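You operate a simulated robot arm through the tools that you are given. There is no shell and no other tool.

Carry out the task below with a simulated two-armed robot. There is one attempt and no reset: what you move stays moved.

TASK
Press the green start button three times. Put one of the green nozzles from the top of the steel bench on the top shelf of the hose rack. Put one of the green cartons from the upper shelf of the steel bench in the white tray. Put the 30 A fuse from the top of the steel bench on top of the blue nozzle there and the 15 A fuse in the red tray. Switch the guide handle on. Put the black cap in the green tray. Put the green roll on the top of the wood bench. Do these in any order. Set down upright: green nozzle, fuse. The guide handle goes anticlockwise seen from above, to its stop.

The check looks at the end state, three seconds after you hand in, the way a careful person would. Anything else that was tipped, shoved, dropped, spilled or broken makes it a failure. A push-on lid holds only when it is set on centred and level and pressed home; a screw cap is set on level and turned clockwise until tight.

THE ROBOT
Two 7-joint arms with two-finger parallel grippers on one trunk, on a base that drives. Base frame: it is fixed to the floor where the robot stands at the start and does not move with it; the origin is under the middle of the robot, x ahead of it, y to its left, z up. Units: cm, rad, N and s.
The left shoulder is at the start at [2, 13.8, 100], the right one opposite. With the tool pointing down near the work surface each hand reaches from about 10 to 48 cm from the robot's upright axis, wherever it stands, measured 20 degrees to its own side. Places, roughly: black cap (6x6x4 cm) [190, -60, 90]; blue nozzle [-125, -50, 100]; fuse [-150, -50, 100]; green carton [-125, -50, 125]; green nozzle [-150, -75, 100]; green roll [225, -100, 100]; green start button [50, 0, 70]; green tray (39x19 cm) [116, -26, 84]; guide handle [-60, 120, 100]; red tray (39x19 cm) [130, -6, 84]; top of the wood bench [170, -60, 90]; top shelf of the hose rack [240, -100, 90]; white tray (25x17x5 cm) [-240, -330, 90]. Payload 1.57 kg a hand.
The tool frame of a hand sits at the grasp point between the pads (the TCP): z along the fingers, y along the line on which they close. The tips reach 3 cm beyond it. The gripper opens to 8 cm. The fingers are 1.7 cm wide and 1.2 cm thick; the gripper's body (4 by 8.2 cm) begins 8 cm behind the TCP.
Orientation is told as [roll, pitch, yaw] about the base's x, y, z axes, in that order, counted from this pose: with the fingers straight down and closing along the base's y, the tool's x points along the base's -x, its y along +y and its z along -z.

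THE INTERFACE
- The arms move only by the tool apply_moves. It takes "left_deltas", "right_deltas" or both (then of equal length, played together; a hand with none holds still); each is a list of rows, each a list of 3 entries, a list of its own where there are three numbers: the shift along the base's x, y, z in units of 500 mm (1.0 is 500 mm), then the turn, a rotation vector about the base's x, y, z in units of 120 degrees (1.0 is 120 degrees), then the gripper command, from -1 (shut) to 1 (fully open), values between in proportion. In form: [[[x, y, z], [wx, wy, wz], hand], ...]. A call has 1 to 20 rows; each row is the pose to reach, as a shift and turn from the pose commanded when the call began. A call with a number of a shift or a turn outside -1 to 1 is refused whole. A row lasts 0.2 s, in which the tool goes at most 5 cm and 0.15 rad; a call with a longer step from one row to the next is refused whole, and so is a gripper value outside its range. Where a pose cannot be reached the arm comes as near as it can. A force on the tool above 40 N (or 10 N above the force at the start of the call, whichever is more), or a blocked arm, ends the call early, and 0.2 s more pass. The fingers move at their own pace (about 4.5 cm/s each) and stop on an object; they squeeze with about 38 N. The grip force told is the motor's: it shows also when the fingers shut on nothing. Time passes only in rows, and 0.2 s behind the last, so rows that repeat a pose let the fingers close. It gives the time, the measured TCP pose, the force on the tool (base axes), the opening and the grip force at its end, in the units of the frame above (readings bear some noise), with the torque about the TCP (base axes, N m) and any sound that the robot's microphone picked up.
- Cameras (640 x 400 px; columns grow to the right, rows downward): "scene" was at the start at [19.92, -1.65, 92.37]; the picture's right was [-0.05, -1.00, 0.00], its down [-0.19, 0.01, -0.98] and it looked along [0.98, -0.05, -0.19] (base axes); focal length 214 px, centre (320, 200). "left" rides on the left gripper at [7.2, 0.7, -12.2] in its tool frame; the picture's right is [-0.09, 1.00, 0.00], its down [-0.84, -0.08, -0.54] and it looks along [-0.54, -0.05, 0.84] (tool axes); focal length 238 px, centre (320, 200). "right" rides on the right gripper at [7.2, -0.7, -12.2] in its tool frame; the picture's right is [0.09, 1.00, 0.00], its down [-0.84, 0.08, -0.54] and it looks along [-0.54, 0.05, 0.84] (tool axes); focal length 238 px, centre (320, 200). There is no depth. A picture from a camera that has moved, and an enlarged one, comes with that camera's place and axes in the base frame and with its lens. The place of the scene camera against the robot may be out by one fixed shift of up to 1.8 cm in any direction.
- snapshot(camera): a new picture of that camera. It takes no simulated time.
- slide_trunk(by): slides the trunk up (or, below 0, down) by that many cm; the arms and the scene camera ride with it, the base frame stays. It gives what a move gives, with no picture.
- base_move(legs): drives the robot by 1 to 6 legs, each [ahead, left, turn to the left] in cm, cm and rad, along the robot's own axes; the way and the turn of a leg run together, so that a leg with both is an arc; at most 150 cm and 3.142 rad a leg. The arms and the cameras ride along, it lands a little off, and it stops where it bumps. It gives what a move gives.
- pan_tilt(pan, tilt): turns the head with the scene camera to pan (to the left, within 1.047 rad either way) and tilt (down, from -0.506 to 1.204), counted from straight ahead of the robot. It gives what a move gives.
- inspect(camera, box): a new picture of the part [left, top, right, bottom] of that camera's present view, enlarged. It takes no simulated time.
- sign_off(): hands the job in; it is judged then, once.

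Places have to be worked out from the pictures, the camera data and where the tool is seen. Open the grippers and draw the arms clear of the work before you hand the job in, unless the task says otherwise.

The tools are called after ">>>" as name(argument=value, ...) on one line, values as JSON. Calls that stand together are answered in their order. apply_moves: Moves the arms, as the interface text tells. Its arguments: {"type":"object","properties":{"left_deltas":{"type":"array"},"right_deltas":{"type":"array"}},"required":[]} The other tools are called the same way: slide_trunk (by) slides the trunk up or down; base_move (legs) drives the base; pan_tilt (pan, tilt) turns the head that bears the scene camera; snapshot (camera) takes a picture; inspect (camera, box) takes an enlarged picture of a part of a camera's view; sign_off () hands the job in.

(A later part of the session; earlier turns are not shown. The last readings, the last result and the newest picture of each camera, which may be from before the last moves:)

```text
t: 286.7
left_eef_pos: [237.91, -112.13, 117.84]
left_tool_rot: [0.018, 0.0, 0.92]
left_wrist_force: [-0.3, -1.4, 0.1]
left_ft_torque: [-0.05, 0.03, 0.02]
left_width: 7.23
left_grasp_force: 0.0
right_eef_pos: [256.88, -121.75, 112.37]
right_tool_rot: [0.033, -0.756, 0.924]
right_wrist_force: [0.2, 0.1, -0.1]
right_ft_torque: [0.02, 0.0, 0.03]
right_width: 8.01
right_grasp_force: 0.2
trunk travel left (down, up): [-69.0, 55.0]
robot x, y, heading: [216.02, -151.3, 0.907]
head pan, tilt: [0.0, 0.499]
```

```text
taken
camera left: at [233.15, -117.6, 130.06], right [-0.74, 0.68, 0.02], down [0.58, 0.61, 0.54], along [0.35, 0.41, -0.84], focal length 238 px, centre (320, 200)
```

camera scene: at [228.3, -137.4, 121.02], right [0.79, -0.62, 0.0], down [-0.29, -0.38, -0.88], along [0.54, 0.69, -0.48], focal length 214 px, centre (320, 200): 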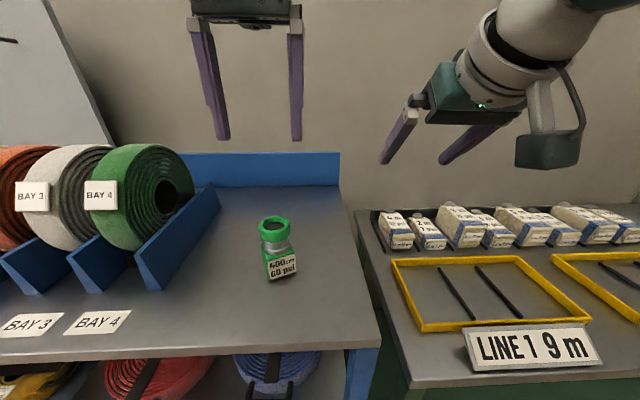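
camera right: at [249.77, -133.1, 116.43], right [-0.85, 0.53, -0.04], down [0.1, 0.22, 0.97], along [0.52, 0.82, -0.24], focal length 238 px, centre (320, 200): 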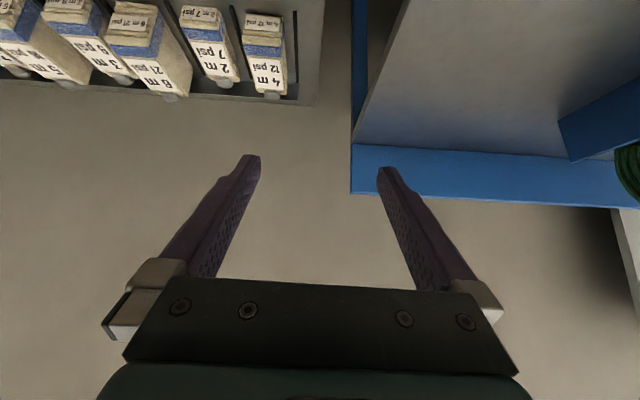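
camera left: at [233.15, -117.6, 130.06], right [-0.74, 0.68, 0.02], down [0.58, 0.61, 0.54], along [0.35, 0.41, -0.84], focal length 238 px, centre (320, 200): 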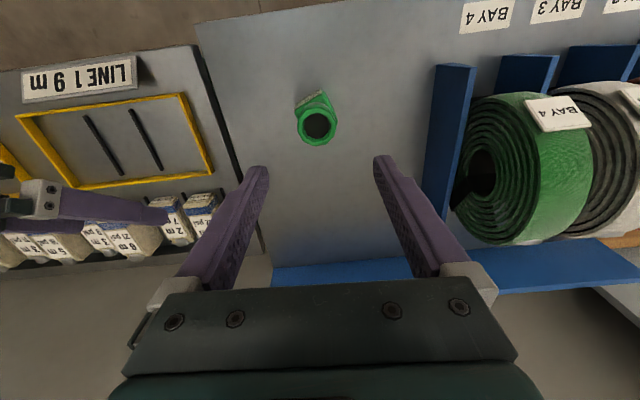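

The nozzle stands upright on the rack's top shelf. For the green roll (right face centre near [227, -93.4, 104], radius about 8) I want a level forward grasp so it can later be laid flat; I back off and lower the trunk to test this left-hand orientation in free space.

>>> base_move(legs=[[-28, 0, 0]])

>>> slide_trunk(by=-30)

>>> apply_moves(left_deltas=[[[0.0, 0.0, 0.03], [0.055, -0.042, 0], 1], [[0.0, 0.0, 0.06], [0.11, -0.085, 0], 1], [[0.0, 0.0, 0.1], [0.165, -0.127, 0], 1], [[0.0, 0.0, 0.14], [0.219, -0.17, 0], 1], [[0.01, 0.012, 0.18], [0.274, -0.212, 0], 1], [[0.02, 0.025, 0.22], [0.328, -0.254, 0], 1], [[0.03, 0.037, 0.26], [0.383, -0.297, 0], 1], [[0.03, 0.037, 0.3], [0.438, -0.339, 0], 1], [[0.03, 0.037, 0.34], [0.454, -0.352, 0], 1]])

>>> snapshot(camera="scene")

>>> snapshot(camera="left")

```text
t: 288.6
left_eef_pos: [220.64, -134.17, 117.76]
left_tool_rot: [0.017, -0.001, 0.919]
left_wrist_force: [-0.2, -0.5, 1.0]
left_ft_torque: [-0.04, -0.02, -0.03]
left_width: 7.21
left_grasp_force: 0.1
right_eef_pos: [239.82, -143.94, 112.45]
right_tool_rot: [0.034, -0.755, 0.924]
right_wrist_force: [0.3, 0.3, 1.1]
right_ft_torque: [0.0, -0.02, -0.02]
right_width: 7.97
right_grasp_force: 0.2
trunk travel left (down, up): [-69.0, 55.0]
robot x, y, heading: [198.32, -173.31, 0.906]
head pan, tilt: [0.0, 0.499]
```

```text
t: 291.6
left_eef_pos: [220.5, -134.26, 87.71]
left_tool_rot: [0.018, 0.001, 0.92]
left_wrist_force: [-0.2, -0.2, -0.1]
left_ft_torque: [-0.01, 0.01, -0.01]
left_width: 7.18
left_grasp_force: 0.0
right_eef_pos: [239.69, -143.84, 82.33]
right_tool_rot: [0.034, -0.755, 0.923]
right_wrist_force: [-0.5, -0.2, -0.2]
right_ft_torque: [-0.02, -0.01, -0.01]
right_width: 8.02
right_grasp_force: 0.1
trunk travel left (down, up): [-39.0, 85.0]
robot x, y, heading: [198.64, -173.74, 0.905]
head pan, tilt: [0.0, 0.499]
```

```text
t: 293.6
left_eef_pos: [222.13, -132.35, 104.93]
left_tool_rot: [-0.007, -1.206, 0.937]
left_wrist_force: [-0.3, 0.0, -0.2]
left_ft_torque: [0.0, -0.02, 0.0]
left_width: 8.02
left_grasp_force: 0.1
right_eef_pos: [239.91, -143.84, 82.45]
right_tool_rot: [0.033, -0.755, 0.924]
right_wrist_force: [-0.2, 0.8, -0.5]
right_ft_torque: [0.01, 0.02, 0.02]
right_width: 8.01
right_grasp_force: 0.0
trunk travel left (down, up): [-39.0, 85.0]
robot x, y, heading: [198.48, -173.48, 0.907]
head pan, tilt: [0.0, 0.499]
```

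```text
taken
camera scene: at [211.01, -159.55, 91.02], right [0.79, -0.62, 0.0], down [-0.29, -0.38, -0.88], along [0.54, 0.69, -0.48], focal length 214 px, centre (320, 200)
```

scene: 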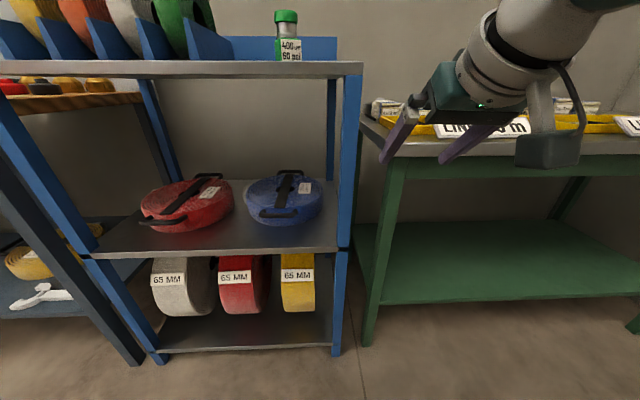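

```text
taken
camera left: at [213.22, -143.25, 102.46], right [-0.78, 0.62, 0.08], down [-0.06, -0.21, 0.98], along [0.62, 0.75, 0.2], focal length 238 px, centre (320, 200)
```

left: 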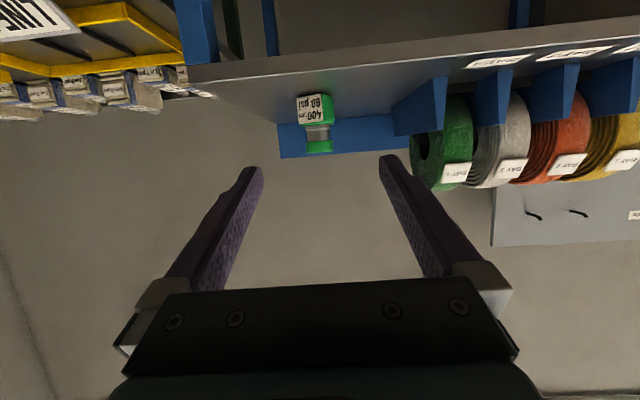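

The left hand reaches the near-level pose. I test turning it 90° about its finger axis in free space (needed to lay the roll flat).

>>> apply_moves(left_deltas=[[[0, 0, 0], [0.035, 0.047, -0.022], 1], [[0, 0, 0], [0.069, 0.094, -0.045], 1], [[0, 0, 0], [0.104, 0.141, -0.067], 1], [[0, 0, 0], [0.138, 0.188, -0.089], 1], [[0, 0, 0], [0.173, 0.235, -0.112], 1], [[0, 0, 0], [0.208, 0.283, -0.134], 1], [[0, 0, 0], [0.242, 0.33, -0.156], 1], [[0, 0, 0], [0.277, 0.377, -0.179], 1], [[0, 0, 0], [0.311, 0.424, -0.201], 1], [[0, 0, 0], [0.346, 0.471, -0.223], 1], [[0, 0, 0], [0.38, 0.518, -0.246], 1], [[0, 0, 0], [0.415, 0.565, -0.268], 1]])

>>> snapshot(camera="left")

```text
t: 296.2
left_eef_pos: [222.13, -132.37, 104.78]
left_tool_rot: [1.199, 0.004, -0.633]
left_wrist_force: [-0.4, 0.0, -0.3]
left_ft_torque: [-0.04, 0.0, -0.01]
left_width: 8.02
left_grasp_force: 0.1
right_eef_pos: [239.8, -143.88, 82.37]
right_tool_rot: [0.032, -0.755, 0.923]
right_wrist_force: [-0.3, -0.7, 0.8]
right_ft_torque: [0.01, -0.01, -0.02]
right_width: 8.02
right_grasp_force: 0.0
trunk travel left (down, up): [-39.0, 85.0]
robot x, y, heading: [198.7, -173.83, 0.909]
head pan, tilt: [0.0, 0.499]
```

```text
taken
camera left: at [209.7, -137.18, 109.92], right [0.29, 0.24, 0.93], down [0.36, -0.93, 0.12], along [0.89, 0.3, -0.35], focal length 238 px, centre (320, 200)
```

left: 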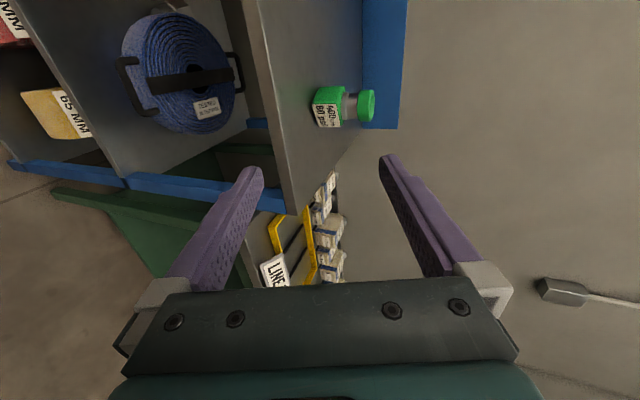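

It works (closing axis now vertical). I test levelling the fingers fully, too.

>>> apply_moves(left_deltas=[[[0, 0, 0], [0.046, -0.034, 0], 1], [[0, 0, 0], [0.092, -0.068, 0], 1], [[0, 0, 0], [0.1385, -0.102, 0], 1], [[0, 0, 0], [0.1385, -0.102, 0], 1]])

>>> apply_moves(left_deltas=[[[0, 0, -0.03], [0, 0, 0], 1], [[0, 0, -0.06], [0, 0, 0], 1], [[0, 0, -0.1], [0, 0, 0], 1], [[0, 0, -0.14], [0, 0, 0], 1], [[0, 0, -0.18], [0, 0, 0], 1], [[0, 0, -0.22], [0, 0, 0], 1]])

```text
t: 297.2
left_eef_pos: [222.04, -132.58, 104.77]
left_tool_rot: [1.56, 0.002, -0.632]
left_wrist_force: [-1.8, -0.2, -0.6]
left_ft_torque: [-0.02, 0.02, -0.01]
left_width: 8.01
left_grasp_force: 0.1
right_eef_pos: [239.74, -143.9, 82.45]
right_tool_rot: [0.032, -0.755, 0.923]
right_wrist_force: [-0.9, -0.1, -0.2]
right_ft_torque: [0.02, 0.0, 0.01]
right_width: 8.01
right_grasp_force: 0.1
trunk travel left (down, up): [-39.0, 85.0]
robot x, y, heading: [198.8, -173.33, 0.904]
head pan, tilt: [0.0, 0.499]
```

```text
t: 298.6
left_eef_pos: [222.01, -132.48, 93.8]
left_tool_rot: [1.56, 0.001, -0.631]
left_wrist_force: [-1.0, 0.3, 0.0]
left_ft_torque: [-0.01, 0.02, -0.02]
left_width: 8.02
left_grasp_force: 0.0
right_eef_pos: [239.71, -143.97, 82.48]
right_tool_rot: [0.032, -0.757, 0.922]
right_wrist_force: [-0.9, 0.5, 0.1]
right_ft_torque: [0.04, -0.04, 0.02]
right_width: 8.03
right_grasp_force: 0.1
trunk travel left (down, up): [-39.0, 85.0]
robot x, y, heading: [198.35, -173.32, 0.908]
head pan, tilt: [0.0, 0.499]
```

All needed poses are reachable. I reverse these turns to return to the near-level grasp orientation.

>>> apply_moves(left_deltas=[[[0, 0, 0.04], [-0.046, 0.034, 0], 1], [[0, 0, 0.08], [-0.092, 0.068, 0], 1], [[0, 0, 0.12], [-0.1385, 0.102, 0], 1], [[0, 0, 0.16], [-0.1385, 0.102, 0], 1], [[0, 0, 0.2], [-0.1385, 0.102, 0], 1], [[0, 0, 0.24], [-0.1385, 0.102, 0], 1]])

>>> apply_moves(left_deltas=[[[0, 0, 0], [-0.035, -0.047, 0.022], 1], [[0, 0, 0], [-0.069, -0.094, 0.045], 1], [[0, 0, 0], [-0.104, -0.141, 0.067], 1], [[0, 0, 0], [-0.138, -0.188, 0.089], 1], [[0, 0, 0], [-0.173, -0.235, 0.112], 1], [[0, 0, 0], [-0.208, -0.283, 0.134], 1], [[0, 0, 0], [-0.242, -0.33, 0.156], 1], [[0, 0, 0], [-0.277, -0.377, 0.179], 1], [[0, 0, 0], [-0.311, -0.424, 0.201], 1], [[0, 0, 0], [-0.346, -0.471, 0.223], 1], [[0, 0, 0], [-0.38, -0.518, 0.246], 1], [[0, 0, 0], [-0.415, -0.565, 0.268], 1]])

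>>> snapshot(camera="left")

```text
t: 300.0
left_eef_pos: [221.97, -132.4, 105.75]
left_tool_rot: [1.197, 0.001, -0.632]
left_wrist_force: [-0.5, 0.5, 0.4]
left_ft_torque: [0.01, 0.0, -0.02]
left_width: 8.03
left_grasp_force: 0.0
right_eef_pos: [239.72, -143.93, 82.48]
right_tool_rot: [0.032, -0.755, 0.924]
right_wrist_force: [0.5, 0.6, 0.6]
right_ft_torque: [-0.02, -0.01, 0.01]
right_width: 8.0
right_grasp_force: 0.2
trunk travel left (down, up): [-39.0, 85.0]
robot x, y, heading: [198.51, -173.27, 0.908]
head pan, tilt: [0.0, 0.499]
```

```text
t: 302.6
left_eef_pos: [222.04, -132.26, 105.9]
left_tool_rot: [-0.011, -1.204, 0.939]
left_wrist_force: [0.6, -0.2, 0.4]
left_ft_torque: [0.03, -0.02, 0.0]
left_width: 7.98
left_grasp_force: 0.0
right_eef_pos: [239.8, -143.87, 82.54]
right_tool_rot: [0.034, -0.755, 0.924]
right_wrist_force: [0.2, -1.4, -0.5]
right_ft_torque: [0.03, -0.03, 0.02]
right_width: 7.98
right_grasp_force: 0.1
trunk travel left (down, up): [-39.0, 85.0]
robot x, y, heading: [198.75, -173.26, 0.909]
head pan, tilt: [0.0, 0.499]
```

```text
taken
camera left: at [213.22, -143.24, 103.49], right [-0.78, 0.62, 0.08], down [-0.06, -0.21, 0.98], along [0.62, 0.76, 0.2], focal length 238 px, centre (320, 200)
```

left: 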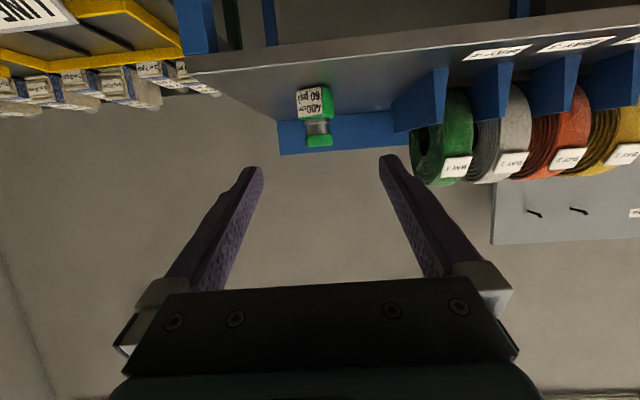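

Back in the grasp pose. I zoom on the green roll to measure its width and the gap to its neighbour.

>>> inspect(camera="left", box=[380, 50, 560, 200])

>>> pan_tilt(pan=0.5, tilt=0.1)

>>> snapshot(camera="scene")

```text
2.67 times, centred on (470, 125) of left
camera zoom: at [213.22, -143.24, 103.49], right [-0.78, 0.62, 0.08], down [-0.06, -0.21, 0.98], along [0.62, 0.76, 0.2], focal length 636 px, centre (-80, 400)
```

zoom: 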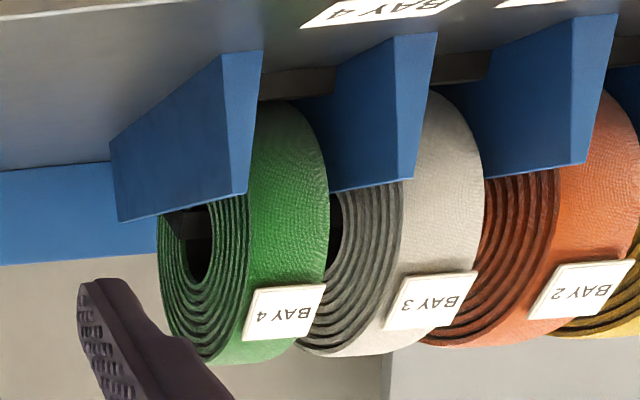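

```text
t: 303.6
left_eef_pos: [221.96, -132.43, 105.82]
left_tool_rot: [-0.004, -1.204, 0.936]
left_wrist_force: [-0.7, 0.5, -0.5]
left_ft_torque: [0.0, 0.02, 0.0]
left_width: 8.01
left_grasp_force: 0.0
right_eef_pos: [239.78, -143.89, 82.41]
right_tool_rot: [0.034, -0.755, 0.923]
right_wrist_force: [0.4, 0.1, 0.2]
right_ft_torque: [0.0, -0.01, 0.0]
right_width: 7.98
right_grasp_force: 0.0
trunk travel left (down, up): [-39.0, 85.0]
robot x, y, heading: [198.52, -173.25, 0.912]
head pan, tilt: [0.499, 0.099]
```

```text
taken
camera scene: at [206.9, -157.65, 94.72], right [0.99, -0.16, 0.0], down [-0.02, -0.1, -0.99], along [0.16, 0.98, -0.1], focal length 214 px, centre (320, 200)
```

scene: 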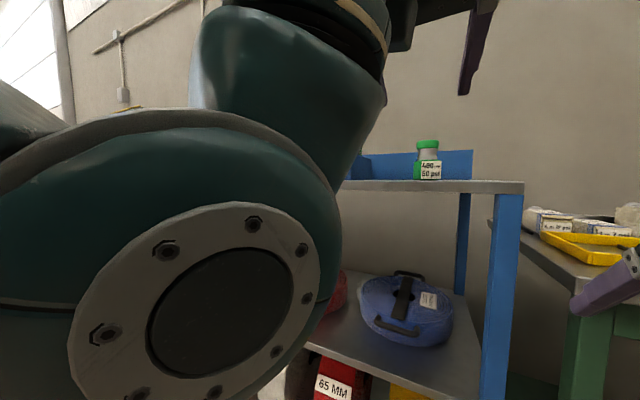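

The roll is about 4.8 cm wide with 3.9 cm gaps to its neighbours; walls reach z 101, so I'll grip it at z 106.5 at [222.6, -95.2]. First I raise the right hand so it clears the rack.

>>> apply_moves(right_deltas=[[[0, 0, 0.06], [0, 0, 0], 1], [[0, 0, 0.12], [0, 0, 0], 1], [[0, 0, 0.18], [0, 0, 0], 1], [[0, 0, 0.24], [0, 0, 0], 1], [[0, 0, 0.3], [0, 0, 0], 1], [[0, 0, 0.36], [0, 0, 0], 1], [[0, 0, 0.42], [0, 0, 0], 1], [[0, 0, 0.48], [0, 0, 0], 1], [[0, 0, 0.54], [0, 0, 0], 1]])

>>> base_move(legs=[[0, 20.8, 0], [22, 0, 0]])

>>> snapshot(camera="left")

>>> pan_tilt(pan=0.0, tilt=0.1)

>>> snapshot(camera="scene")

```text
t: 305.0
left_eef_pos: [221.95, -132.5, 105.8]
left_tool_rot: [-0.004, -1.204, 0.935]
left_wrist_force: [0.4, 0.1, -0.2]
left_ft_torque: [-0.04, -0.02, -0.01]
left_width: 8.0
left_grasp_force: 0.0
right_eef_pos: [239.52, -145.0, 91.85]
right_tool_rot: [0.028, -0.566, 0.916]
right_wrist_force: [0.1, 0.9, 0.1]
right_ft_torque: [-0.02, -0.03, 0.0]
right_width: 8.01
right_grasp_force: 0.0
trunk travel left (down, up): [-39.0, 85.0]
robot x, y, heading: [198.67, -173.59, 0.906]
head pan, tilt: [0.499, 0.099]
stopped in row 7 (right hand): the arm was blocked; the commanded pose is now the measured one
```

```text
t: 307.6
left_eef_pos: [214.04, -108.9, 105.87]
left_tool_rot: [-0.005, -1.204, 0.937]
left_wrist_force: [0.1, -0.3, 0.2]
left_ft_torque: [-0.02, -0.02, 0.03]
left_width: 8.0
left_grasp_force: 0.0
right_eef_pos: [230.86, -121.81, 91.33]
right_tool_rot: [0.021, -0.535, 0.942]
right_wrist_force: [-2.1, -4.0, 0.1]
right_ft_torque: [0.09, -0.01, 0.27]
right_width: 7.94
right_grasp_force: 0.0
trunk travel left (down, up): [-39.0, 85.0]
robot x, y, heading: [190.61, -149.71, 0.905]
head pan, tilt: [0.499, 0.099]
stopped in leg 2: the force on the tool passed its limit at 146 N (the readings are from after the stop); the commanded pose is now the measured one
```

```text
taken
camera left: at [205.29, -119.71, 103.47], right [-0.78, 0.62, 0.08], down [-0.06, -0.21, 0.98], along [0.62, 0.76, 0.2], focal length 238 px, centre (320, 200)
```

left: 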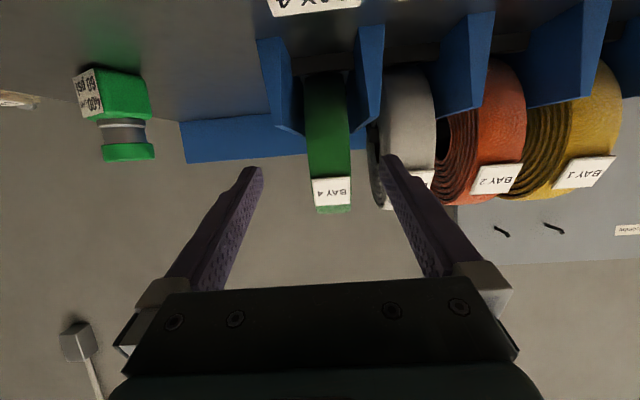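

```text
t: 308.5
left_eef_pos: [214.13, -108.88, 105.64]
left_tool_rot: [-0.006, -1.201, 0.937]
left_wrist_force: [0.0, -0.7, 0.1]
left_ft_torque: [0.01, 0.01, 0.0]
left_width: 8.0
left_grasp_force: 0.0
right_eef_pos: [230.83, -121.81, 91.32]
right_tool_rot: [0.021, -0.535, 0.939]
right_wrist_force: [-2.9, -7.0, 0.0]
right_ft_torque: [0.01, -0.05, 0.32]
right_width: 7.92
right_grasp_force: 0.1
trunk travel left (down, up): [-39.0, 85.0]
robot x, y, heading: [190.7, -149.99, 0.904]
head pan, tilt: [0.0, 0.099]
```

```text
taken
camera scene: at [203.13, -136.02, 94.7], right [0.79, -0.61, 0.0], down [-0.06, -0.08, -0.99], along [0.61, 0.78, -0.1], focal length 214 px, centre (320, 200)
```

scene: 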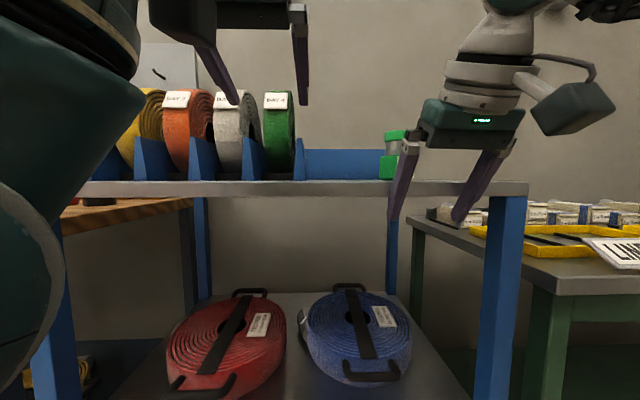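

I chained too fast: the right hand's raise was blocked and its fingers then touched the shelf's front edge. I back the base off 12 cm and check the rack.

>>> base_move(legs=[[-14, 0, 0]])

>>> snapshot(camera="left")

>>> snapshot(camera="scene")

```text
t: 309.8
left_eef_pos: [205.5, -119.67, 105.83]
left_tool_rot: [-0.006, -1.204, 0.937]
left_wrist_force: [-0.4, -0.6, 0.0]
left_ft_torque: [0.0, -0.02, -0.04]
left_width: 8.0
left_grasp_force: 0.0
right_eef_pos: [222.28, -132.61, 91.46]
right_tool_rot: [0.023, -0.537, 0.942]
right_wrist_force: [-0.3, 0.8, 0.4]
right_ft_torque: [0.01, 0.0, 0.02]
right_width: 7.98
right_grasp_force: 0.1
trunk travel left (down, up): [-39.0, 85.0]
robot x, y, heading: [182.47, -161.03, 0.91]
head pan, tilt: [0.0, 0.099]
```

```text
taken
camera left: at [196.75, -130.58, 103.49], right [-0.78, 0.62, 0.08], down [-0.06, -0.21, 0.98], along [0.62, 0.76, 0.2], focal length 238 px, centre (320, 200)
```

left: 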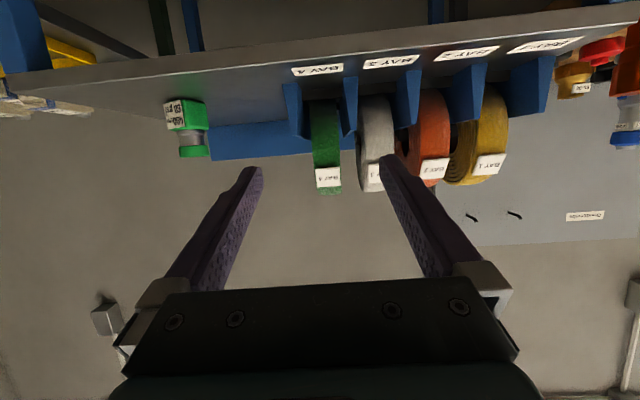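

```text
taken
camera scene: at [194.64, -146.85, 94.72], right [0.79, -0.61, 0.0], down [-0.06, -0.08, -0.99], along [0.61, 0.79, -0.1], focal length 214 px, centre (320, 200)
```

scene: 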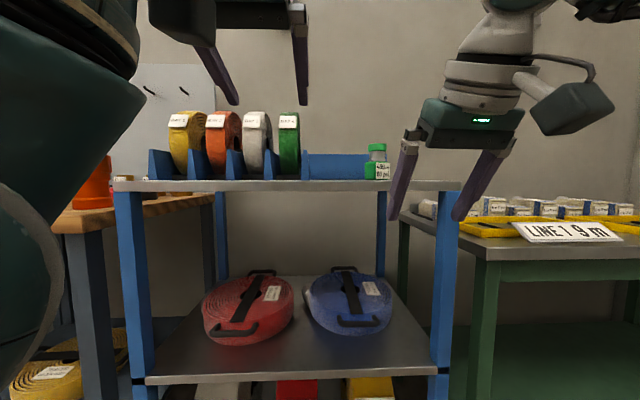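

Everything still stands. I extend the right hand 8 cm, then raise it in small steps, checking before any driving.

>>> apply_moves(right_deltas=[[[0.025, 0.032, 0], [0, 0, 0], 1], [[0.049, 0.063, 0], [0, 0, 0], 1], [[0.074, 0.095, 0], [0, 0, 0], 1], [[0.098, 0.126, 0], [0, 0, 0], 1]])

>>> apply_moves(right_deltas=[[[0, 0, 0.04], [0, 0, 0], 1], [[0, 0, 0.08], [0, 0, 0], 1], [[0, 0, 0.12], [0, 0, 0], 1], [[0, 0, 0.16], [0, 0, 0], 1], [[0, 0, 0.2], [0, 0, 0], 1], [[0, 0, 0.24], [0, 0, 0], 1], [[0, 0, 0.28], [0, 0, 0], 1], [[0, 0, 0.32], [0, 0, 0], 1], [[0, 0, 0.36], [0, 0, 0], 1], [[0, 0, 0.4], [0, 0, 0], 1]])

```text
t: 310.8
left_eef_pos: [205.68, -119.77, 105.82]
left_tool_rot: [-0.005, -1.204, 0.937]
left_wrist_force: [0.4, -0.3, 0.0]
left_ft_torque: [0.02, 0.02, 0.0]
left_width: 7.99
left_grasp_force: 0.0
right_eef_pos: [227.38, -126.62, 90.89]
right_tool_rot: [0.024, -0.525, 0.933]
right_wrist_force: [0.2, 0.6, -0.2]
right_ft_torque: [-0.03, 0.03, -0.02]
right_width: 8.03
right_grasp_force: 0.2
trunk travel left (down, up): [-39.0, 85.0]
robot x, y, heading: [182.0, -160.48, 0.907]
head pan, tilt: [0.0, 0.099]
```

```text
t: 311.7
left_eef_pos: [205.41, -119.79, 105.85]
left_tool_rot: [-0.005, -1.207, 0.937]
left_wrist_force: [0.1, 0.2, 0.5]
left_ft_torque: [-0.01, 0.0, -0.02]
left_width: 7.99
left_grasp_force: 0.1
right_eef_pos: [227.14, -127.77, 88.79]
right_tool_rot: [0.028, -0.371, 0.921]
right_wrist_force: [1.0, 0.9, 0.4]
right_ft_torque: [0.02, 0.0, 0.0]
right_width: 7.99
right_grasp_force: 0.0
trunk travel left (down, up): [-39.0, 85.0]
robot x, y, heading: [182.34, -160.53, 0.91]
head pan, tilt: [0.0, 0.099]
stopped in row 4 (right hand): the arm was blocked; the commanded pose is now the measured one
```

The raise is again blocked with steep fingers; the left arm managed it while levelling its fingers, so I do the same with the right: pitch up while rising.

>>> apply_moves(right_deltas=[[[0, 0, 0.02], [0.039, -0.03, 0], 1], [[0, 0, 0.04], [0.079, -0.06, 0], 1], [[0, 0, 0.08], [0.118, -0.09, 0], 1], [[0, 0, 0.12], [0.158, -0.12, 0], 1], [[0, 0, 0.16], [0.197, -0.15, 0], 1], [[0, 0, 0.2], [0.237, -0.18, 0], 1], [[0, 0, 0.25], [0.276, -0.21, 0], 1], [[0, 0, 0.3], [0.316, -0.24, 0], 1], [[0, 0, 0.34], [0.33, -0.25, 0], 1]])

>>> snapshot(camera="right")

```text
t: 313.9
left_eef_pos: [205.58, -119.78, 105.89]
left_tool_rot: [-0.006, -1.205, 0.937]
left_wrist_force: [0.4, -0.6, -0.3]
left_ft_torque: [0.03, 0.02, 0.03]
left_width: 8.03
left_grasp_force: 0.1
right_eef_pos: [227.03, -127.71, 99.47]
right_tool_rot: [-0.01, -1.114, 0.961]
right_wrist_force: [0.4, 0.6, 0.1]
right_ft_torque: [-0.01, 0.02, 0.02]
right_width: 7.99
right_grasp_force: 0.1
trunk travel left (down, up): [-39.0, 85.0]
robot x, y, heading: [182.64, -160.63, 0.908]
head pan, tilt: [0.0, 0.099]
stopped in row 9 (right hand): the arm was blocked; the commanded pose is now the measured one
```

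```text
taken
camera right: at [219.56, -139.4, 98.35], right [-0.83, 0.55, -0.09], down [-0.14, -0.05, 0.99], along [0.54, 0.84, 0.11], focal length 238 px, centre (320, 200)
```

right: 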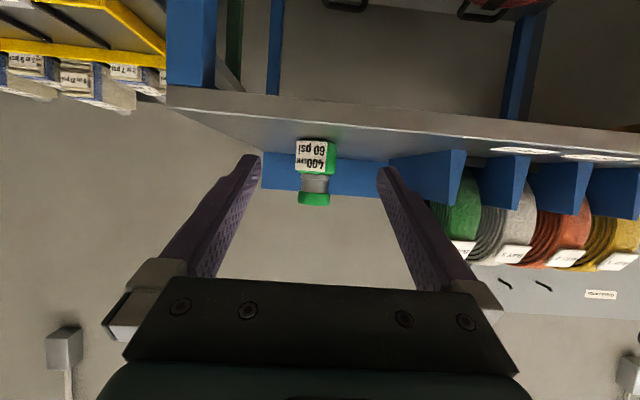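

Right hand is level at z 99.5. I raise the trunk 14 cm (right hand to 113, clear of the nozzle) and lower the left hand back to 106.5.

>>> slide_trunk(by=14)

>>> apply_moves(left_deltas=[[[0, 0, -0.05], [0, 0, 0], 1], [[0, 0, -0.1], [0, 0, 0], 1], [[0, 0, -0.15], [0, 0, 0], 1], [[0, 0, -0.2], [0, 0, 0], 1], [[0, 0, -0.265], [0, 0, 0], 1], [[0, 0, -0.265], [0, 0, 0], 1]])

>>> snapshot(camera="left")

>>> snapshot(camera="scene")

```text
t: 315.6
left_eef_pos: [205.62, -119.61, 119.87]
left_tool_rot: [-0.007, -1.205, 0.937]
left_wrist_force: [0.6, 0.4, 0.4]
left_ft_torque: [0.03, 0.0, 0.01]
left_width: 7.99
left_grasp_force: 0.1
right_eef_pos: [226.99, -127.53, 113.41]
right_tool_rot: [-0.008, -1.115, 0.96]
right_wrist_force: [-0.6, 0.3, -0.1]
right_ft_torque: [-0.03, 0.0, 0.03]
right_width: 7.99
right_grasp_force: 0.1
trunk travel left (down, up): [-53.0, 71.0]
robot x, y, heading: [182.14, -160.77, 0.91]
head pan, tilt: [0.0, 0.099]
```

```text
t: 316.9
left_eef_pos: [205.59, -119.64, 106.62]
left_tool_rot: [-0.006, -1.204, 0.935]
left_wrist_force: [-1.3, 0.1, -0.4]
left_ft_torque: [-0.01, -0.03, -0.02]
left_width: 8.03
left_grasp_force: 0.0
right_eef_pos: [227.12, -127.7, 113.46]
right_tool_rot: [-0.01, -1.116, 0.957]
right_wrist_force: [0.1, 0.9, 0.9]
right_ft_torque: [0.01, -0.03, -0.04]
right_width: 7.98
right_grasp_force: 0.1
trunk travel left (down, up): [-53.0, 71.0]
robot x, y, heading: [182.36, -160.78, 0.91]
head pan, tilt: [0.0, 0.099]
```

```text
taken
camera left: at [196.78, -130.6, 104.25], right [-0.78, 0.62, 0.08], down [-0.06, -0.21, 0.98], along [0.62, 0.76, 0.2], focal length 238 px, centre (320, 200)
```

left: 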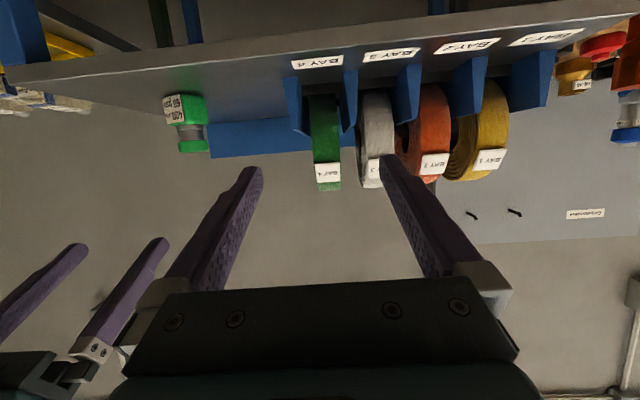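

```text
taken
camera scene: at [194.67, -146.82, 108.73], right [0.79, -0.61, 0.0], down [-0.06, -0.08, -1.0], along [0.61, 0.79, -0.1], focal length 214 px, centre (320, 200)
```

scene: 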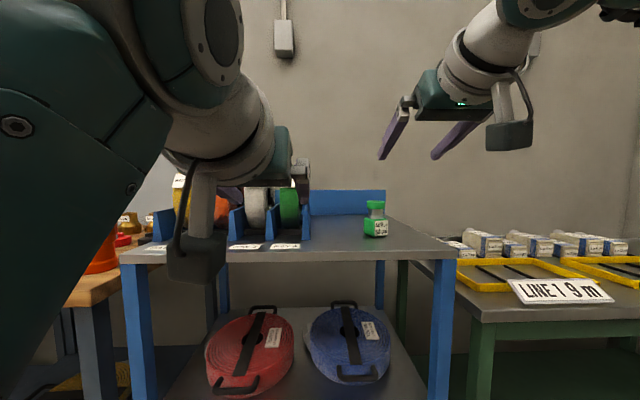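

The left hand is lined up with the roll's plane (about 0.8 cm right of it). I drive 21.5 cm ahead and 0.8 cm left, stopping before the roll.

>>> base_move(legs=[[21.5, 0.8, 0]])

>>> snapshot(camera="left")

>>> snapshot(camera="scene")

```text
t: 318.6
left_eef_pos: [218.14, -102.28, 106.67]
left_tool_rot: [-0.006, -1.205, 0.939]
left_wrist_force: [-0.1, 0.6, -0.8]
left_ft_torque: [-0.02, -0.01, -0.04]
left_width: 8.01
left_grasp_force: 0.0
right_eef_pos: [239.64, -110.2, 113.39]
right_tool_rot: [-0.008, -1.117, 0.959]
right_wrist_force: [0.0, -0.1, -0.6]
right_ft_torque: [-0.04, 0.02, -0.01]
right_width: 8.02
right_grasp_force: 0.0
trunk travel left (down, up): [-53.0, 71.0]
robot x, y, heading: [194.99, -143.06, 0.911]
head pan, tilt: [0.0, 0.099]
```

```text
taken
camera left: at [209.27, -113.13, 104.29], right [-0.78, 0.62, 0.08], down [-0.06, -0.21, 0.98], along [0.62, 0.76, 0.2], focal length 238 px, centre (320, 200)
```

left: 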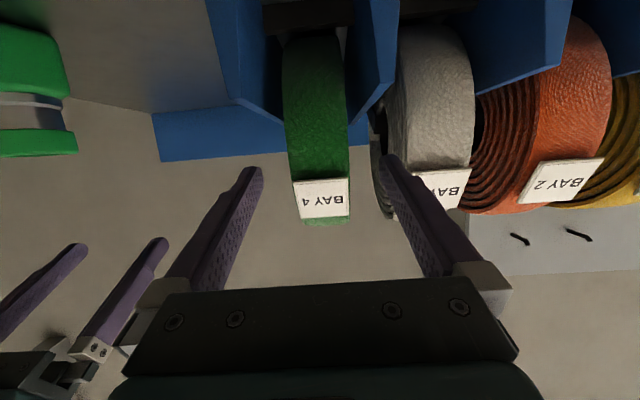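

```text
taken
camera scene: at [207.19, -129.37, 108.73], right [0.79, -0.61, 0.0], down [-0.06, -0.08, -1.0], along [0.61, 0.79, -0.1], focal length 214 px, centre (320, 200)
```

scene: 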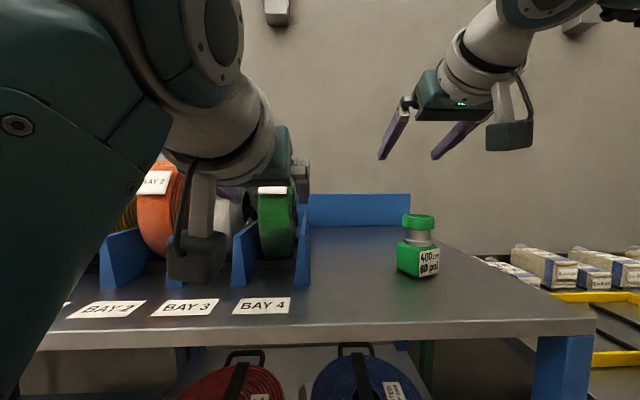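

The roll is between the open fingers' lines; the white neighbour is close, so I narrow the opening to 6.8 cm and advance 8.4 cm slowly.

>>> apply_moves(left_deltas=[[[0, 0, 0], [0, 0, 0], 0.7], [[0, 0, 0], [0, 0, 0], 0.7], [[0.018, 0.022, 0], [0, 0, 0], 0.7], [[0.034, 0.045, 0], [0, 0, 0], 0.7], [[0.051, 0.068, 0], [0, 0, 0], 0.7]])

>>> snapshot(camera="left")

```text
t: 319.8
left_eef_pos: [220.63, -98.89, 106.6]
left_tool_rot: [-0.007, -1.203, 0.94]
left_wrist_force: [-0.3, 0.3, -0.4]
left_ft_torque: [0.02, 0.07, -0.03]
left_width: 6.78
left_grasp_force: 0.0
right_eef_pos: [239.52, -110.16, 113.35]
right_tool_rot: [-0.008, -1.116, 0.96]
right_wrist_force: [-0.7, 0.2, -0.3]
right_ft_torque: [-0.01, 0.04, 0.02]
right_width: 7.98
right_grasp_force: 0.0
trunk travel left (down, up): [-53.0, 71.0]
robot x, y, heading: [194.92, -143.04, 0.913]
head pan, tilt: [0.0, 0.099]
```

```text
taken
camera left: at [211.85, -109.71, 104.29], right [-0.78, 0.62, 0.08], down [-0.06, -0.21, 0.98], along [0.62, 0.76, 0.2], focal length 238 px, centre (320, 200)
```

left: 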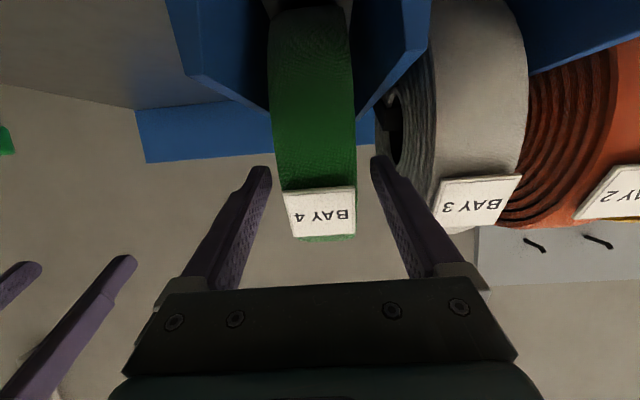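

The fingers already flank the roll's front; I shift 0.3 cm right and advance the last 4.2 cm.

>>> apply_moves(left_deltas=[[[0.005, -0.004, 0], [0, 0, 0], 0.7], [[0.021, 0.019, 0], [0, 0, 0], 0.7], [[0.038, 0.042, 0], [0, 0, 0], 0.7], [[0.054, 0.064, 0], [0, 0, 0], 0.7], [[0.054, 0.064, 0], [0, 0, 0], 0.7]])

>>> snapshot(camera="left")

```text
t: 321.0
left_eef_pos: [223.31, -95.63, 106.67]
left_tool_rot: [-0.007, -1.204, 0.941]
left_wrist_force: [0.3, -0.9, 0.2]
left_ft_torque: [0.02, -0.01, -0.02]
left_width: 6.8
left_grasp_force: 0.0
right_eef_pos: [239.52, -110.09, 113.39]
right_tool_rot: [-0.009, -1.116, 0.96]
right_wrist_force: [0.1, -0.1, -1.0]
right_ft_torque: [0.02, -0.01, 0.02]
right_width: 8.03
right_grasp_force: 0.0
trunk travel left (down, up): [-53.0, 71.0]
robot x, y, heading: [194.58, -143.53, 0.908]
head pan, tilt: [0.0, 0.099]
```

```text
taken
camera left: at [214.56, -106.53, 104.28], right [-0.78, 0.62, 0.08], down [-0.06, -0.21, 0.98], along [0.62, 0.76, 0.2], focal length 238 px, centre (320, 200)
```

left: 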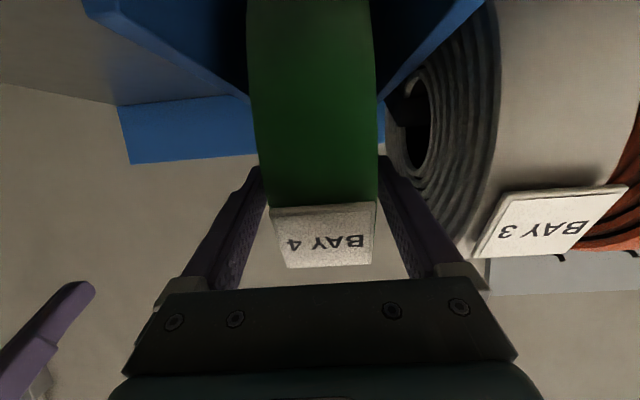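

The roll is between the pads. I close the left gripper.

>>> apply_moves(left_deltas=[[[0, 0, 0], [0, 0, 0], 0.3], [[0, 0, 0], [0, 0, 0], -1], [[0, 0, 0], [0, 0, 0], -1], [[0, 0, 0], [0, 0, 0], -1], [[0, 0, 0], [0, 0, 0], -1]])

>>> snapshot(camera="left")

```text
t: 322.2
left_eef_pos: [223.18, -95.59, 106.68]
left_tool_rot: [-0.002, -1.205, 0.937]
left_wrist_force: [-4.7, 3.5, 1.0]
left_ft_torque: [0.42, 0.26, 0.23]
left_width: 4.41
left_grasp_force: 38.3
right_eef_pos: [239.57, -110.04, 113.39]
right_tool_rot: [-0.008, -1.116, 0.957]
right_wrist_force: [0.7, 0.3, -1.3]
right_ft_torque: [0.01, 0.01, 0.03]
right_width: 7.99
right_grasp_force: 0.0
trunk travel left (down, up): [-53.0, 71.0]
robot x, y, heading: [194.99, -143.25, 0.91]
head pan, tilt: [0.0, 0.099]
```

```text
taken
camera left: at [214.47, -106.45, 104.3], right [-0.78, 0.62, 0.09], down [-0.06, -0.21, 0.98], along [0.62, 0.76, 0.2], focal length 238 px, centre (320, 200)
```

left: 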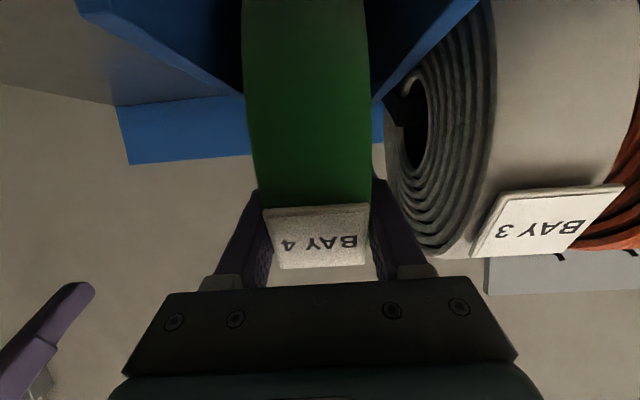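

Gripped (4.4 cm). I lift with the trunk 4 cm first to check the hold.

>>> slide_trunk(by=4)

>>> snapshot(camera="left")

>>> snapshot(camera="scene")

```text
t: 323.1
left_eef_pos: [223.3, -95.84, 110.4]
left_tool_rot: [-0.006, -1.199, 0.939]
left_wrist_force: [0.2, -1.0, -10.6]
left_ft_torque: [-0.34, 0.22, -0.01]
left_width: 4.39
left_grasp_force: 37.9
right_eef_pos: [239.64, -110.21, 117.3]
right_tool_rot: [-0.009, -1.113, 0.959]
right_wrist_force: [-0.6, 0.3, 0.3]
right_ft_torque: [0.03, 0.02, 0.05]
right_width: 7.98
right_grasp_force: 0.1
trunk travel left (down, up): [-57.0, 67.0]
robot x, y, heading: [194.94, -143.36, 0.906]
head pan, tilt: [0.0, 0.099]
```

```text
taken
camera left: at [214.48, -106.65, 108.17], right [-0.78, 0.62, 0.08], down [-0.06, -0.21, 0.98], along [0.62, 0.76, 0.2], focal length 238 px, centre (320, 200)
```

left: 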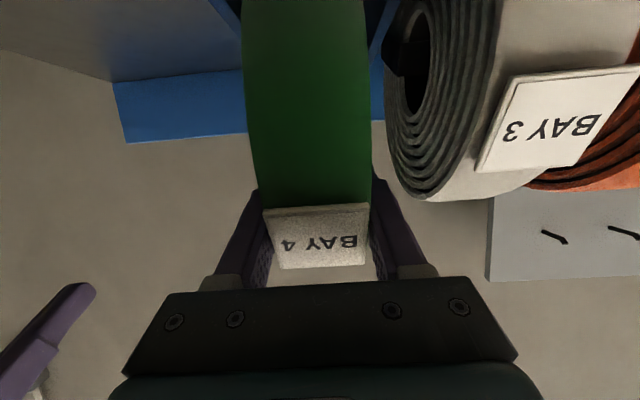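

```text
taken
camera scene: at [207.12, -129.47, 112.7], right [0.79, -0.61, 0.0], down [-0.06, -0.08, -0.99], along [0.61, 0.79, -0.1], focal length 214 px, centre (320, 200)
```

scene: 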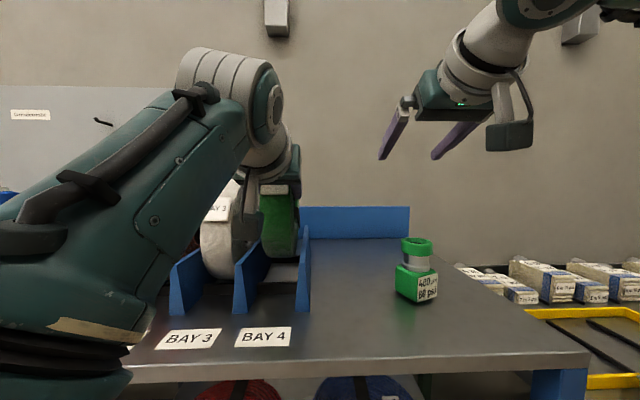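

It holds (about 1.1 kg). I lift 13 cm more and back away from the rack.

>>> slide_trunk(by=13)

>>> base_move(legs=[[-38, 0, 0]])

>>> snapshot(camera="left")

>>> pan_tilt(pan=0.0, tilt=0.45)

>>> snapshot(camera="scene")

```text
t: 324.6
left_eef_pos: [223.21, -95.65, 123.45]
left_tool_rot: [-0.006, -1.202, 0.938]
left_wrist_force: [-0.8, 0.0, -9.1]
left_ft_torque: [-0.29, 0.19, -0.01]
left_width: 4.42
left_grasp_force: 37.7
right_eef_pos: [239.51, -110.29, 130.36]
right_tool_rot: [-0.01, -1.114, 0.961]
right_wrist_force: [-0.5, 0.4, -0.4]
right_ft_torque: [-0.01, 0.01, 0.03]
right_width: 8.02
right_grasp_force: 0.1
trunk travel left (down, up): [-70.0, 54.0]
robot x, y, heading: [194.87, -143.44, 0.911]
head pan, tilt: [0.0, 0.099]
```

```text
t: 327.0
left_eef_pos: [200.08, -125.55, 123.47]
left_tool_rot: [-0.007, -1.203, 0.942]
left_wrist_force: [0.6, 0.4, -10.3]
left_ft_torque: [-0.31, 0.22, 0.0]
left_width: 4.41
left_grasp_force: 38.4
right_eef_pos: [216.36, -139.89, 130.3]
right_tool_rot: [-0.008, -1.114, 0.963]
right_wrist_force: [0.2, -0.5, 0.4]
right_ft_torque: [0.01, 0.03, -0.01]
right_width: 8.01
right_grasp_force: 0.1
trunk travel left (down, up): [-70.0, 54.0]
robot x, y, heading: [171.76, -173.38, 0.918]
head pan, tilt: [0.0, 0.099]
```

```text
taken
camera left: at [191.37, -136.34, 121.21], right [-0.78, 0.62, 0.08], down [-0.06, -0.21, 0.98], along [0.62, 0.76, 0.2], focal length 238 px, centre (320, 200)
```

left: 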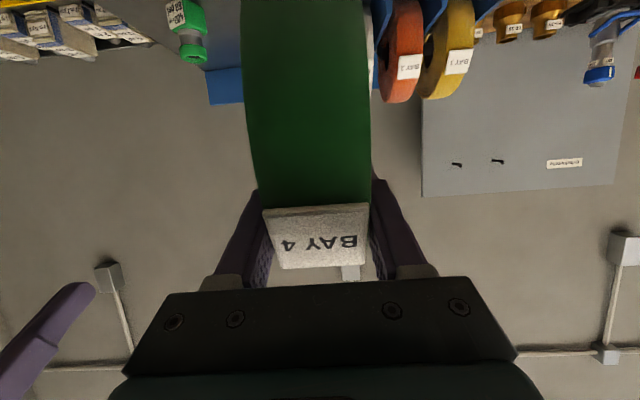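

```text
t: 327.9
left_eef_pos: [200.16, -125.53, 123.49]
left_tool_rot: [-0.005, -1.201, 0.941]
left_wrist_force: [0.0, -0.7, -10.0]
left_ft_torque: [-0.32, 0.25, 0.03]
left_width: 4.38
left_grasp_force: 37.9
right_eef_pos: [216.34, -139.94, 130.3]
right_tool_rot: [-0.011, -1.114, 0.964]
right_wrist_force: [0.2, 0.4, -0.1]
right_ft_torque: [0.02, -0.02, -0.02]
right_width: 7.98
right_grasp_force: 0.1
trunk travel left (down, up): [-70.0, 54.0]
robot x, y, heading: [171.81, -173.14, 0.908]
head pan, tilt: [0.0, 0.45]
```

```text
taken
camera scene: at [184.05, -159.2, 122.45], right [0.79, -0.61, 0.0], down [-0.27, -0.34, -0.9], along [0.55, 0.71, -0.44], focal length 214 px, centre (320, 200)
```

scene: 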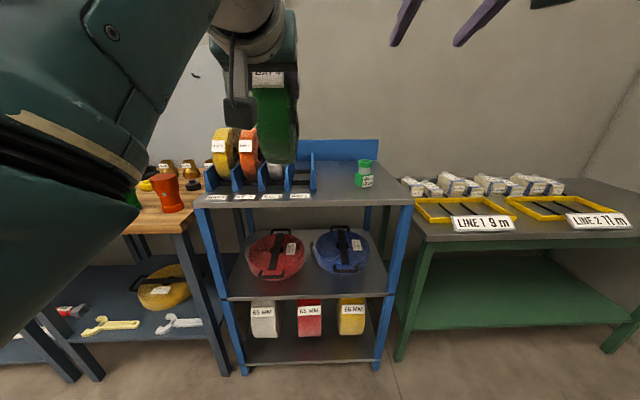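

The roll is held and clear. Before going to the wood bench I bring the right hand into a lower, steeper and more retracted pose so it won't be over the adapters.

>>> apply_moves(right_deltas=[[[-0.008, -0.01, -0.04], [-0.03, 0.023, 0], 0.5], [[-0.016, -0.02, -0.09], [-0.06, 0.047, 0], 0], [[-0.025, -0.032, -0.14], [-0.09, 0.07, 0], -0.5], [[-0.037, -0.047, -0.19], [-0.12, 0.094, 0], -1], [[-0.049, -0.063, -0.24], [-0.15, 0.117, 0], -1], [[-0.061, -0.079, -0.28], [-0.18, 0.141, 0], -1], [[-0.074, -0.095, -0.31], [-0.2, 0.156, 0], -1]])

>>> snapshot(camera="right")

```text
t: 329.4
left_eef_pos: [200.17, -125.43, 123.55]
left_tool_rot: [-0.005, -1.202, 0.94]
left_wrist_force: [0.6, -0.1, -10.0]
left_ft_torque: [-0.28, 0.21, 0.02]
left_width: 4.39
left_grasp_force: 38.0
right_eef_pos: [212.75, -144.76, 114.75]
right_tool_rot: [0.024, -0.581, 0.937]
right_wrist_force: [-1.0, -0.5, 0.0]
right_ft_torque: [-0.01, -0.02, -0.02]
right_width: 0.0
right_grasp_force: 21.0
trunk travel left (down, up): [-70.0, 54.0]
robot x, y, heading: [171.79, -173.01, 0.912]
head pan, tilt: [0.0, 0.45]
```

```text
taken
camera right: at [206.08, -155.38, 121.09], right [-0.86, 0.52, -0.03], down [0.19, 0.36, 0.91], along [0.48, 0.78, -0.4], focal length 238 px, centre (320, 200)
```

right: 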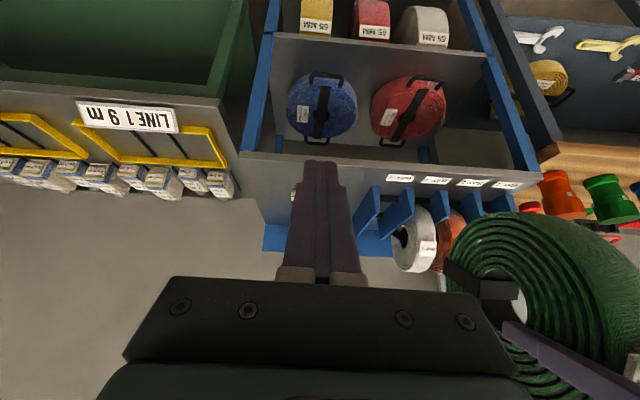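

I retract the right hand a further 7 cm.

>>> apply_moves(right_deltas=[[[-0.021, -0.027, 0], [0, 0, 0], -1], [[-0.043, -0.055, 0], [0, 0, 0], -1], [[-0.064, -0.082, 0], [0, 0, 0], -1], [[-0.086, -0.11, 0], [0, 0, 0], -1]])

>>> apply_moves(left_deltas=[[[0, 0, 0], [0.035, 0.047, -0.022], -1], [[0, 0, 0], [0.069, 0.094, -0.045], -1], [[0, 0, 0], [0.104, 0.141, -0.067], -1], [[0, 0, 0], [0.138, 0.188, -0.089], -1], [[0, 0, 0], [0.173, 0.235, -0.112], -1], [[0, 0, 0], [0.208, 0.283, -0.134], -1]])

>>> snapshot(camera="left")

```text
t: 330.4
left_eef_pos: [200.17, -125.43, 123.44]
left_tool_rot: [-0.004, -1.203, 0.941]
left_wrist_force: [-0.1, 0.3, -9.7]
left_ft_torque: [-0.27, 0.23, -0.01]
left_width: 4.39
left_grasp_force: 37.8
right_eef_pos: [208.37, -150.08, 114.89]
right_tool_rot: [0.024, -0.586, 0.937]
right_wrist_force: [0.1, 0.5, -0.3]
right_ft_torque: [-0.02, -0.01, -0.02]
right_width: 0.0
right_grasp_force: 21.2
trunk travel left (down, up): [-70.0, 54.0]
robot x, y, heading: [171.77, -172.82, 0.909]
head pan, tilt: [0.0, 0.45]
```

```text
t: 331.9
left_eef_pos: [200.11, -125.53, 123.59]
left_tool_rot: [1.072, -0.717, -0.291]
left_wrist_force: [-0.5, 0.3, -10.3]
left_ft_torque: [-0.38, 0.12, 0.03]
left_width: 4.37
left_grasp_force: 37.9
right_eef_pos: [208.39, -150.1, 114.92]
right_tool_rot: [0.025, -0.583, 0.938]
right_wrist_force: [0.4, -0.1, 0.6]
right_ft_torque: [-0.02, -0.03, 0.01]
right_width: 0.0
right_grasp_force: 21.2
trunk travel left (down, up): [-70.0, 54.0]
robot x, y, heading: [171.57, -173.0, 0.915]
head pan, tilt: [0.0, 0.45]
```

```text
taken
camera left: at [188.0, -132.71, 123.65], right [-0.35, 0.6, 0.72], down [0.34, -0.64, 0.69], along [0.87, 0.48, 0.02], focal length 238 px, centre (320, 200)
```

left: 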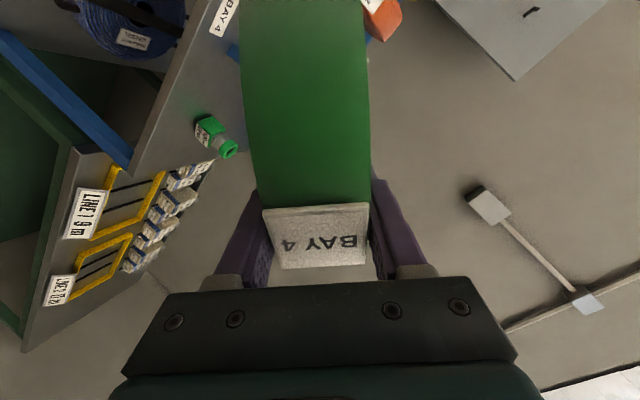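

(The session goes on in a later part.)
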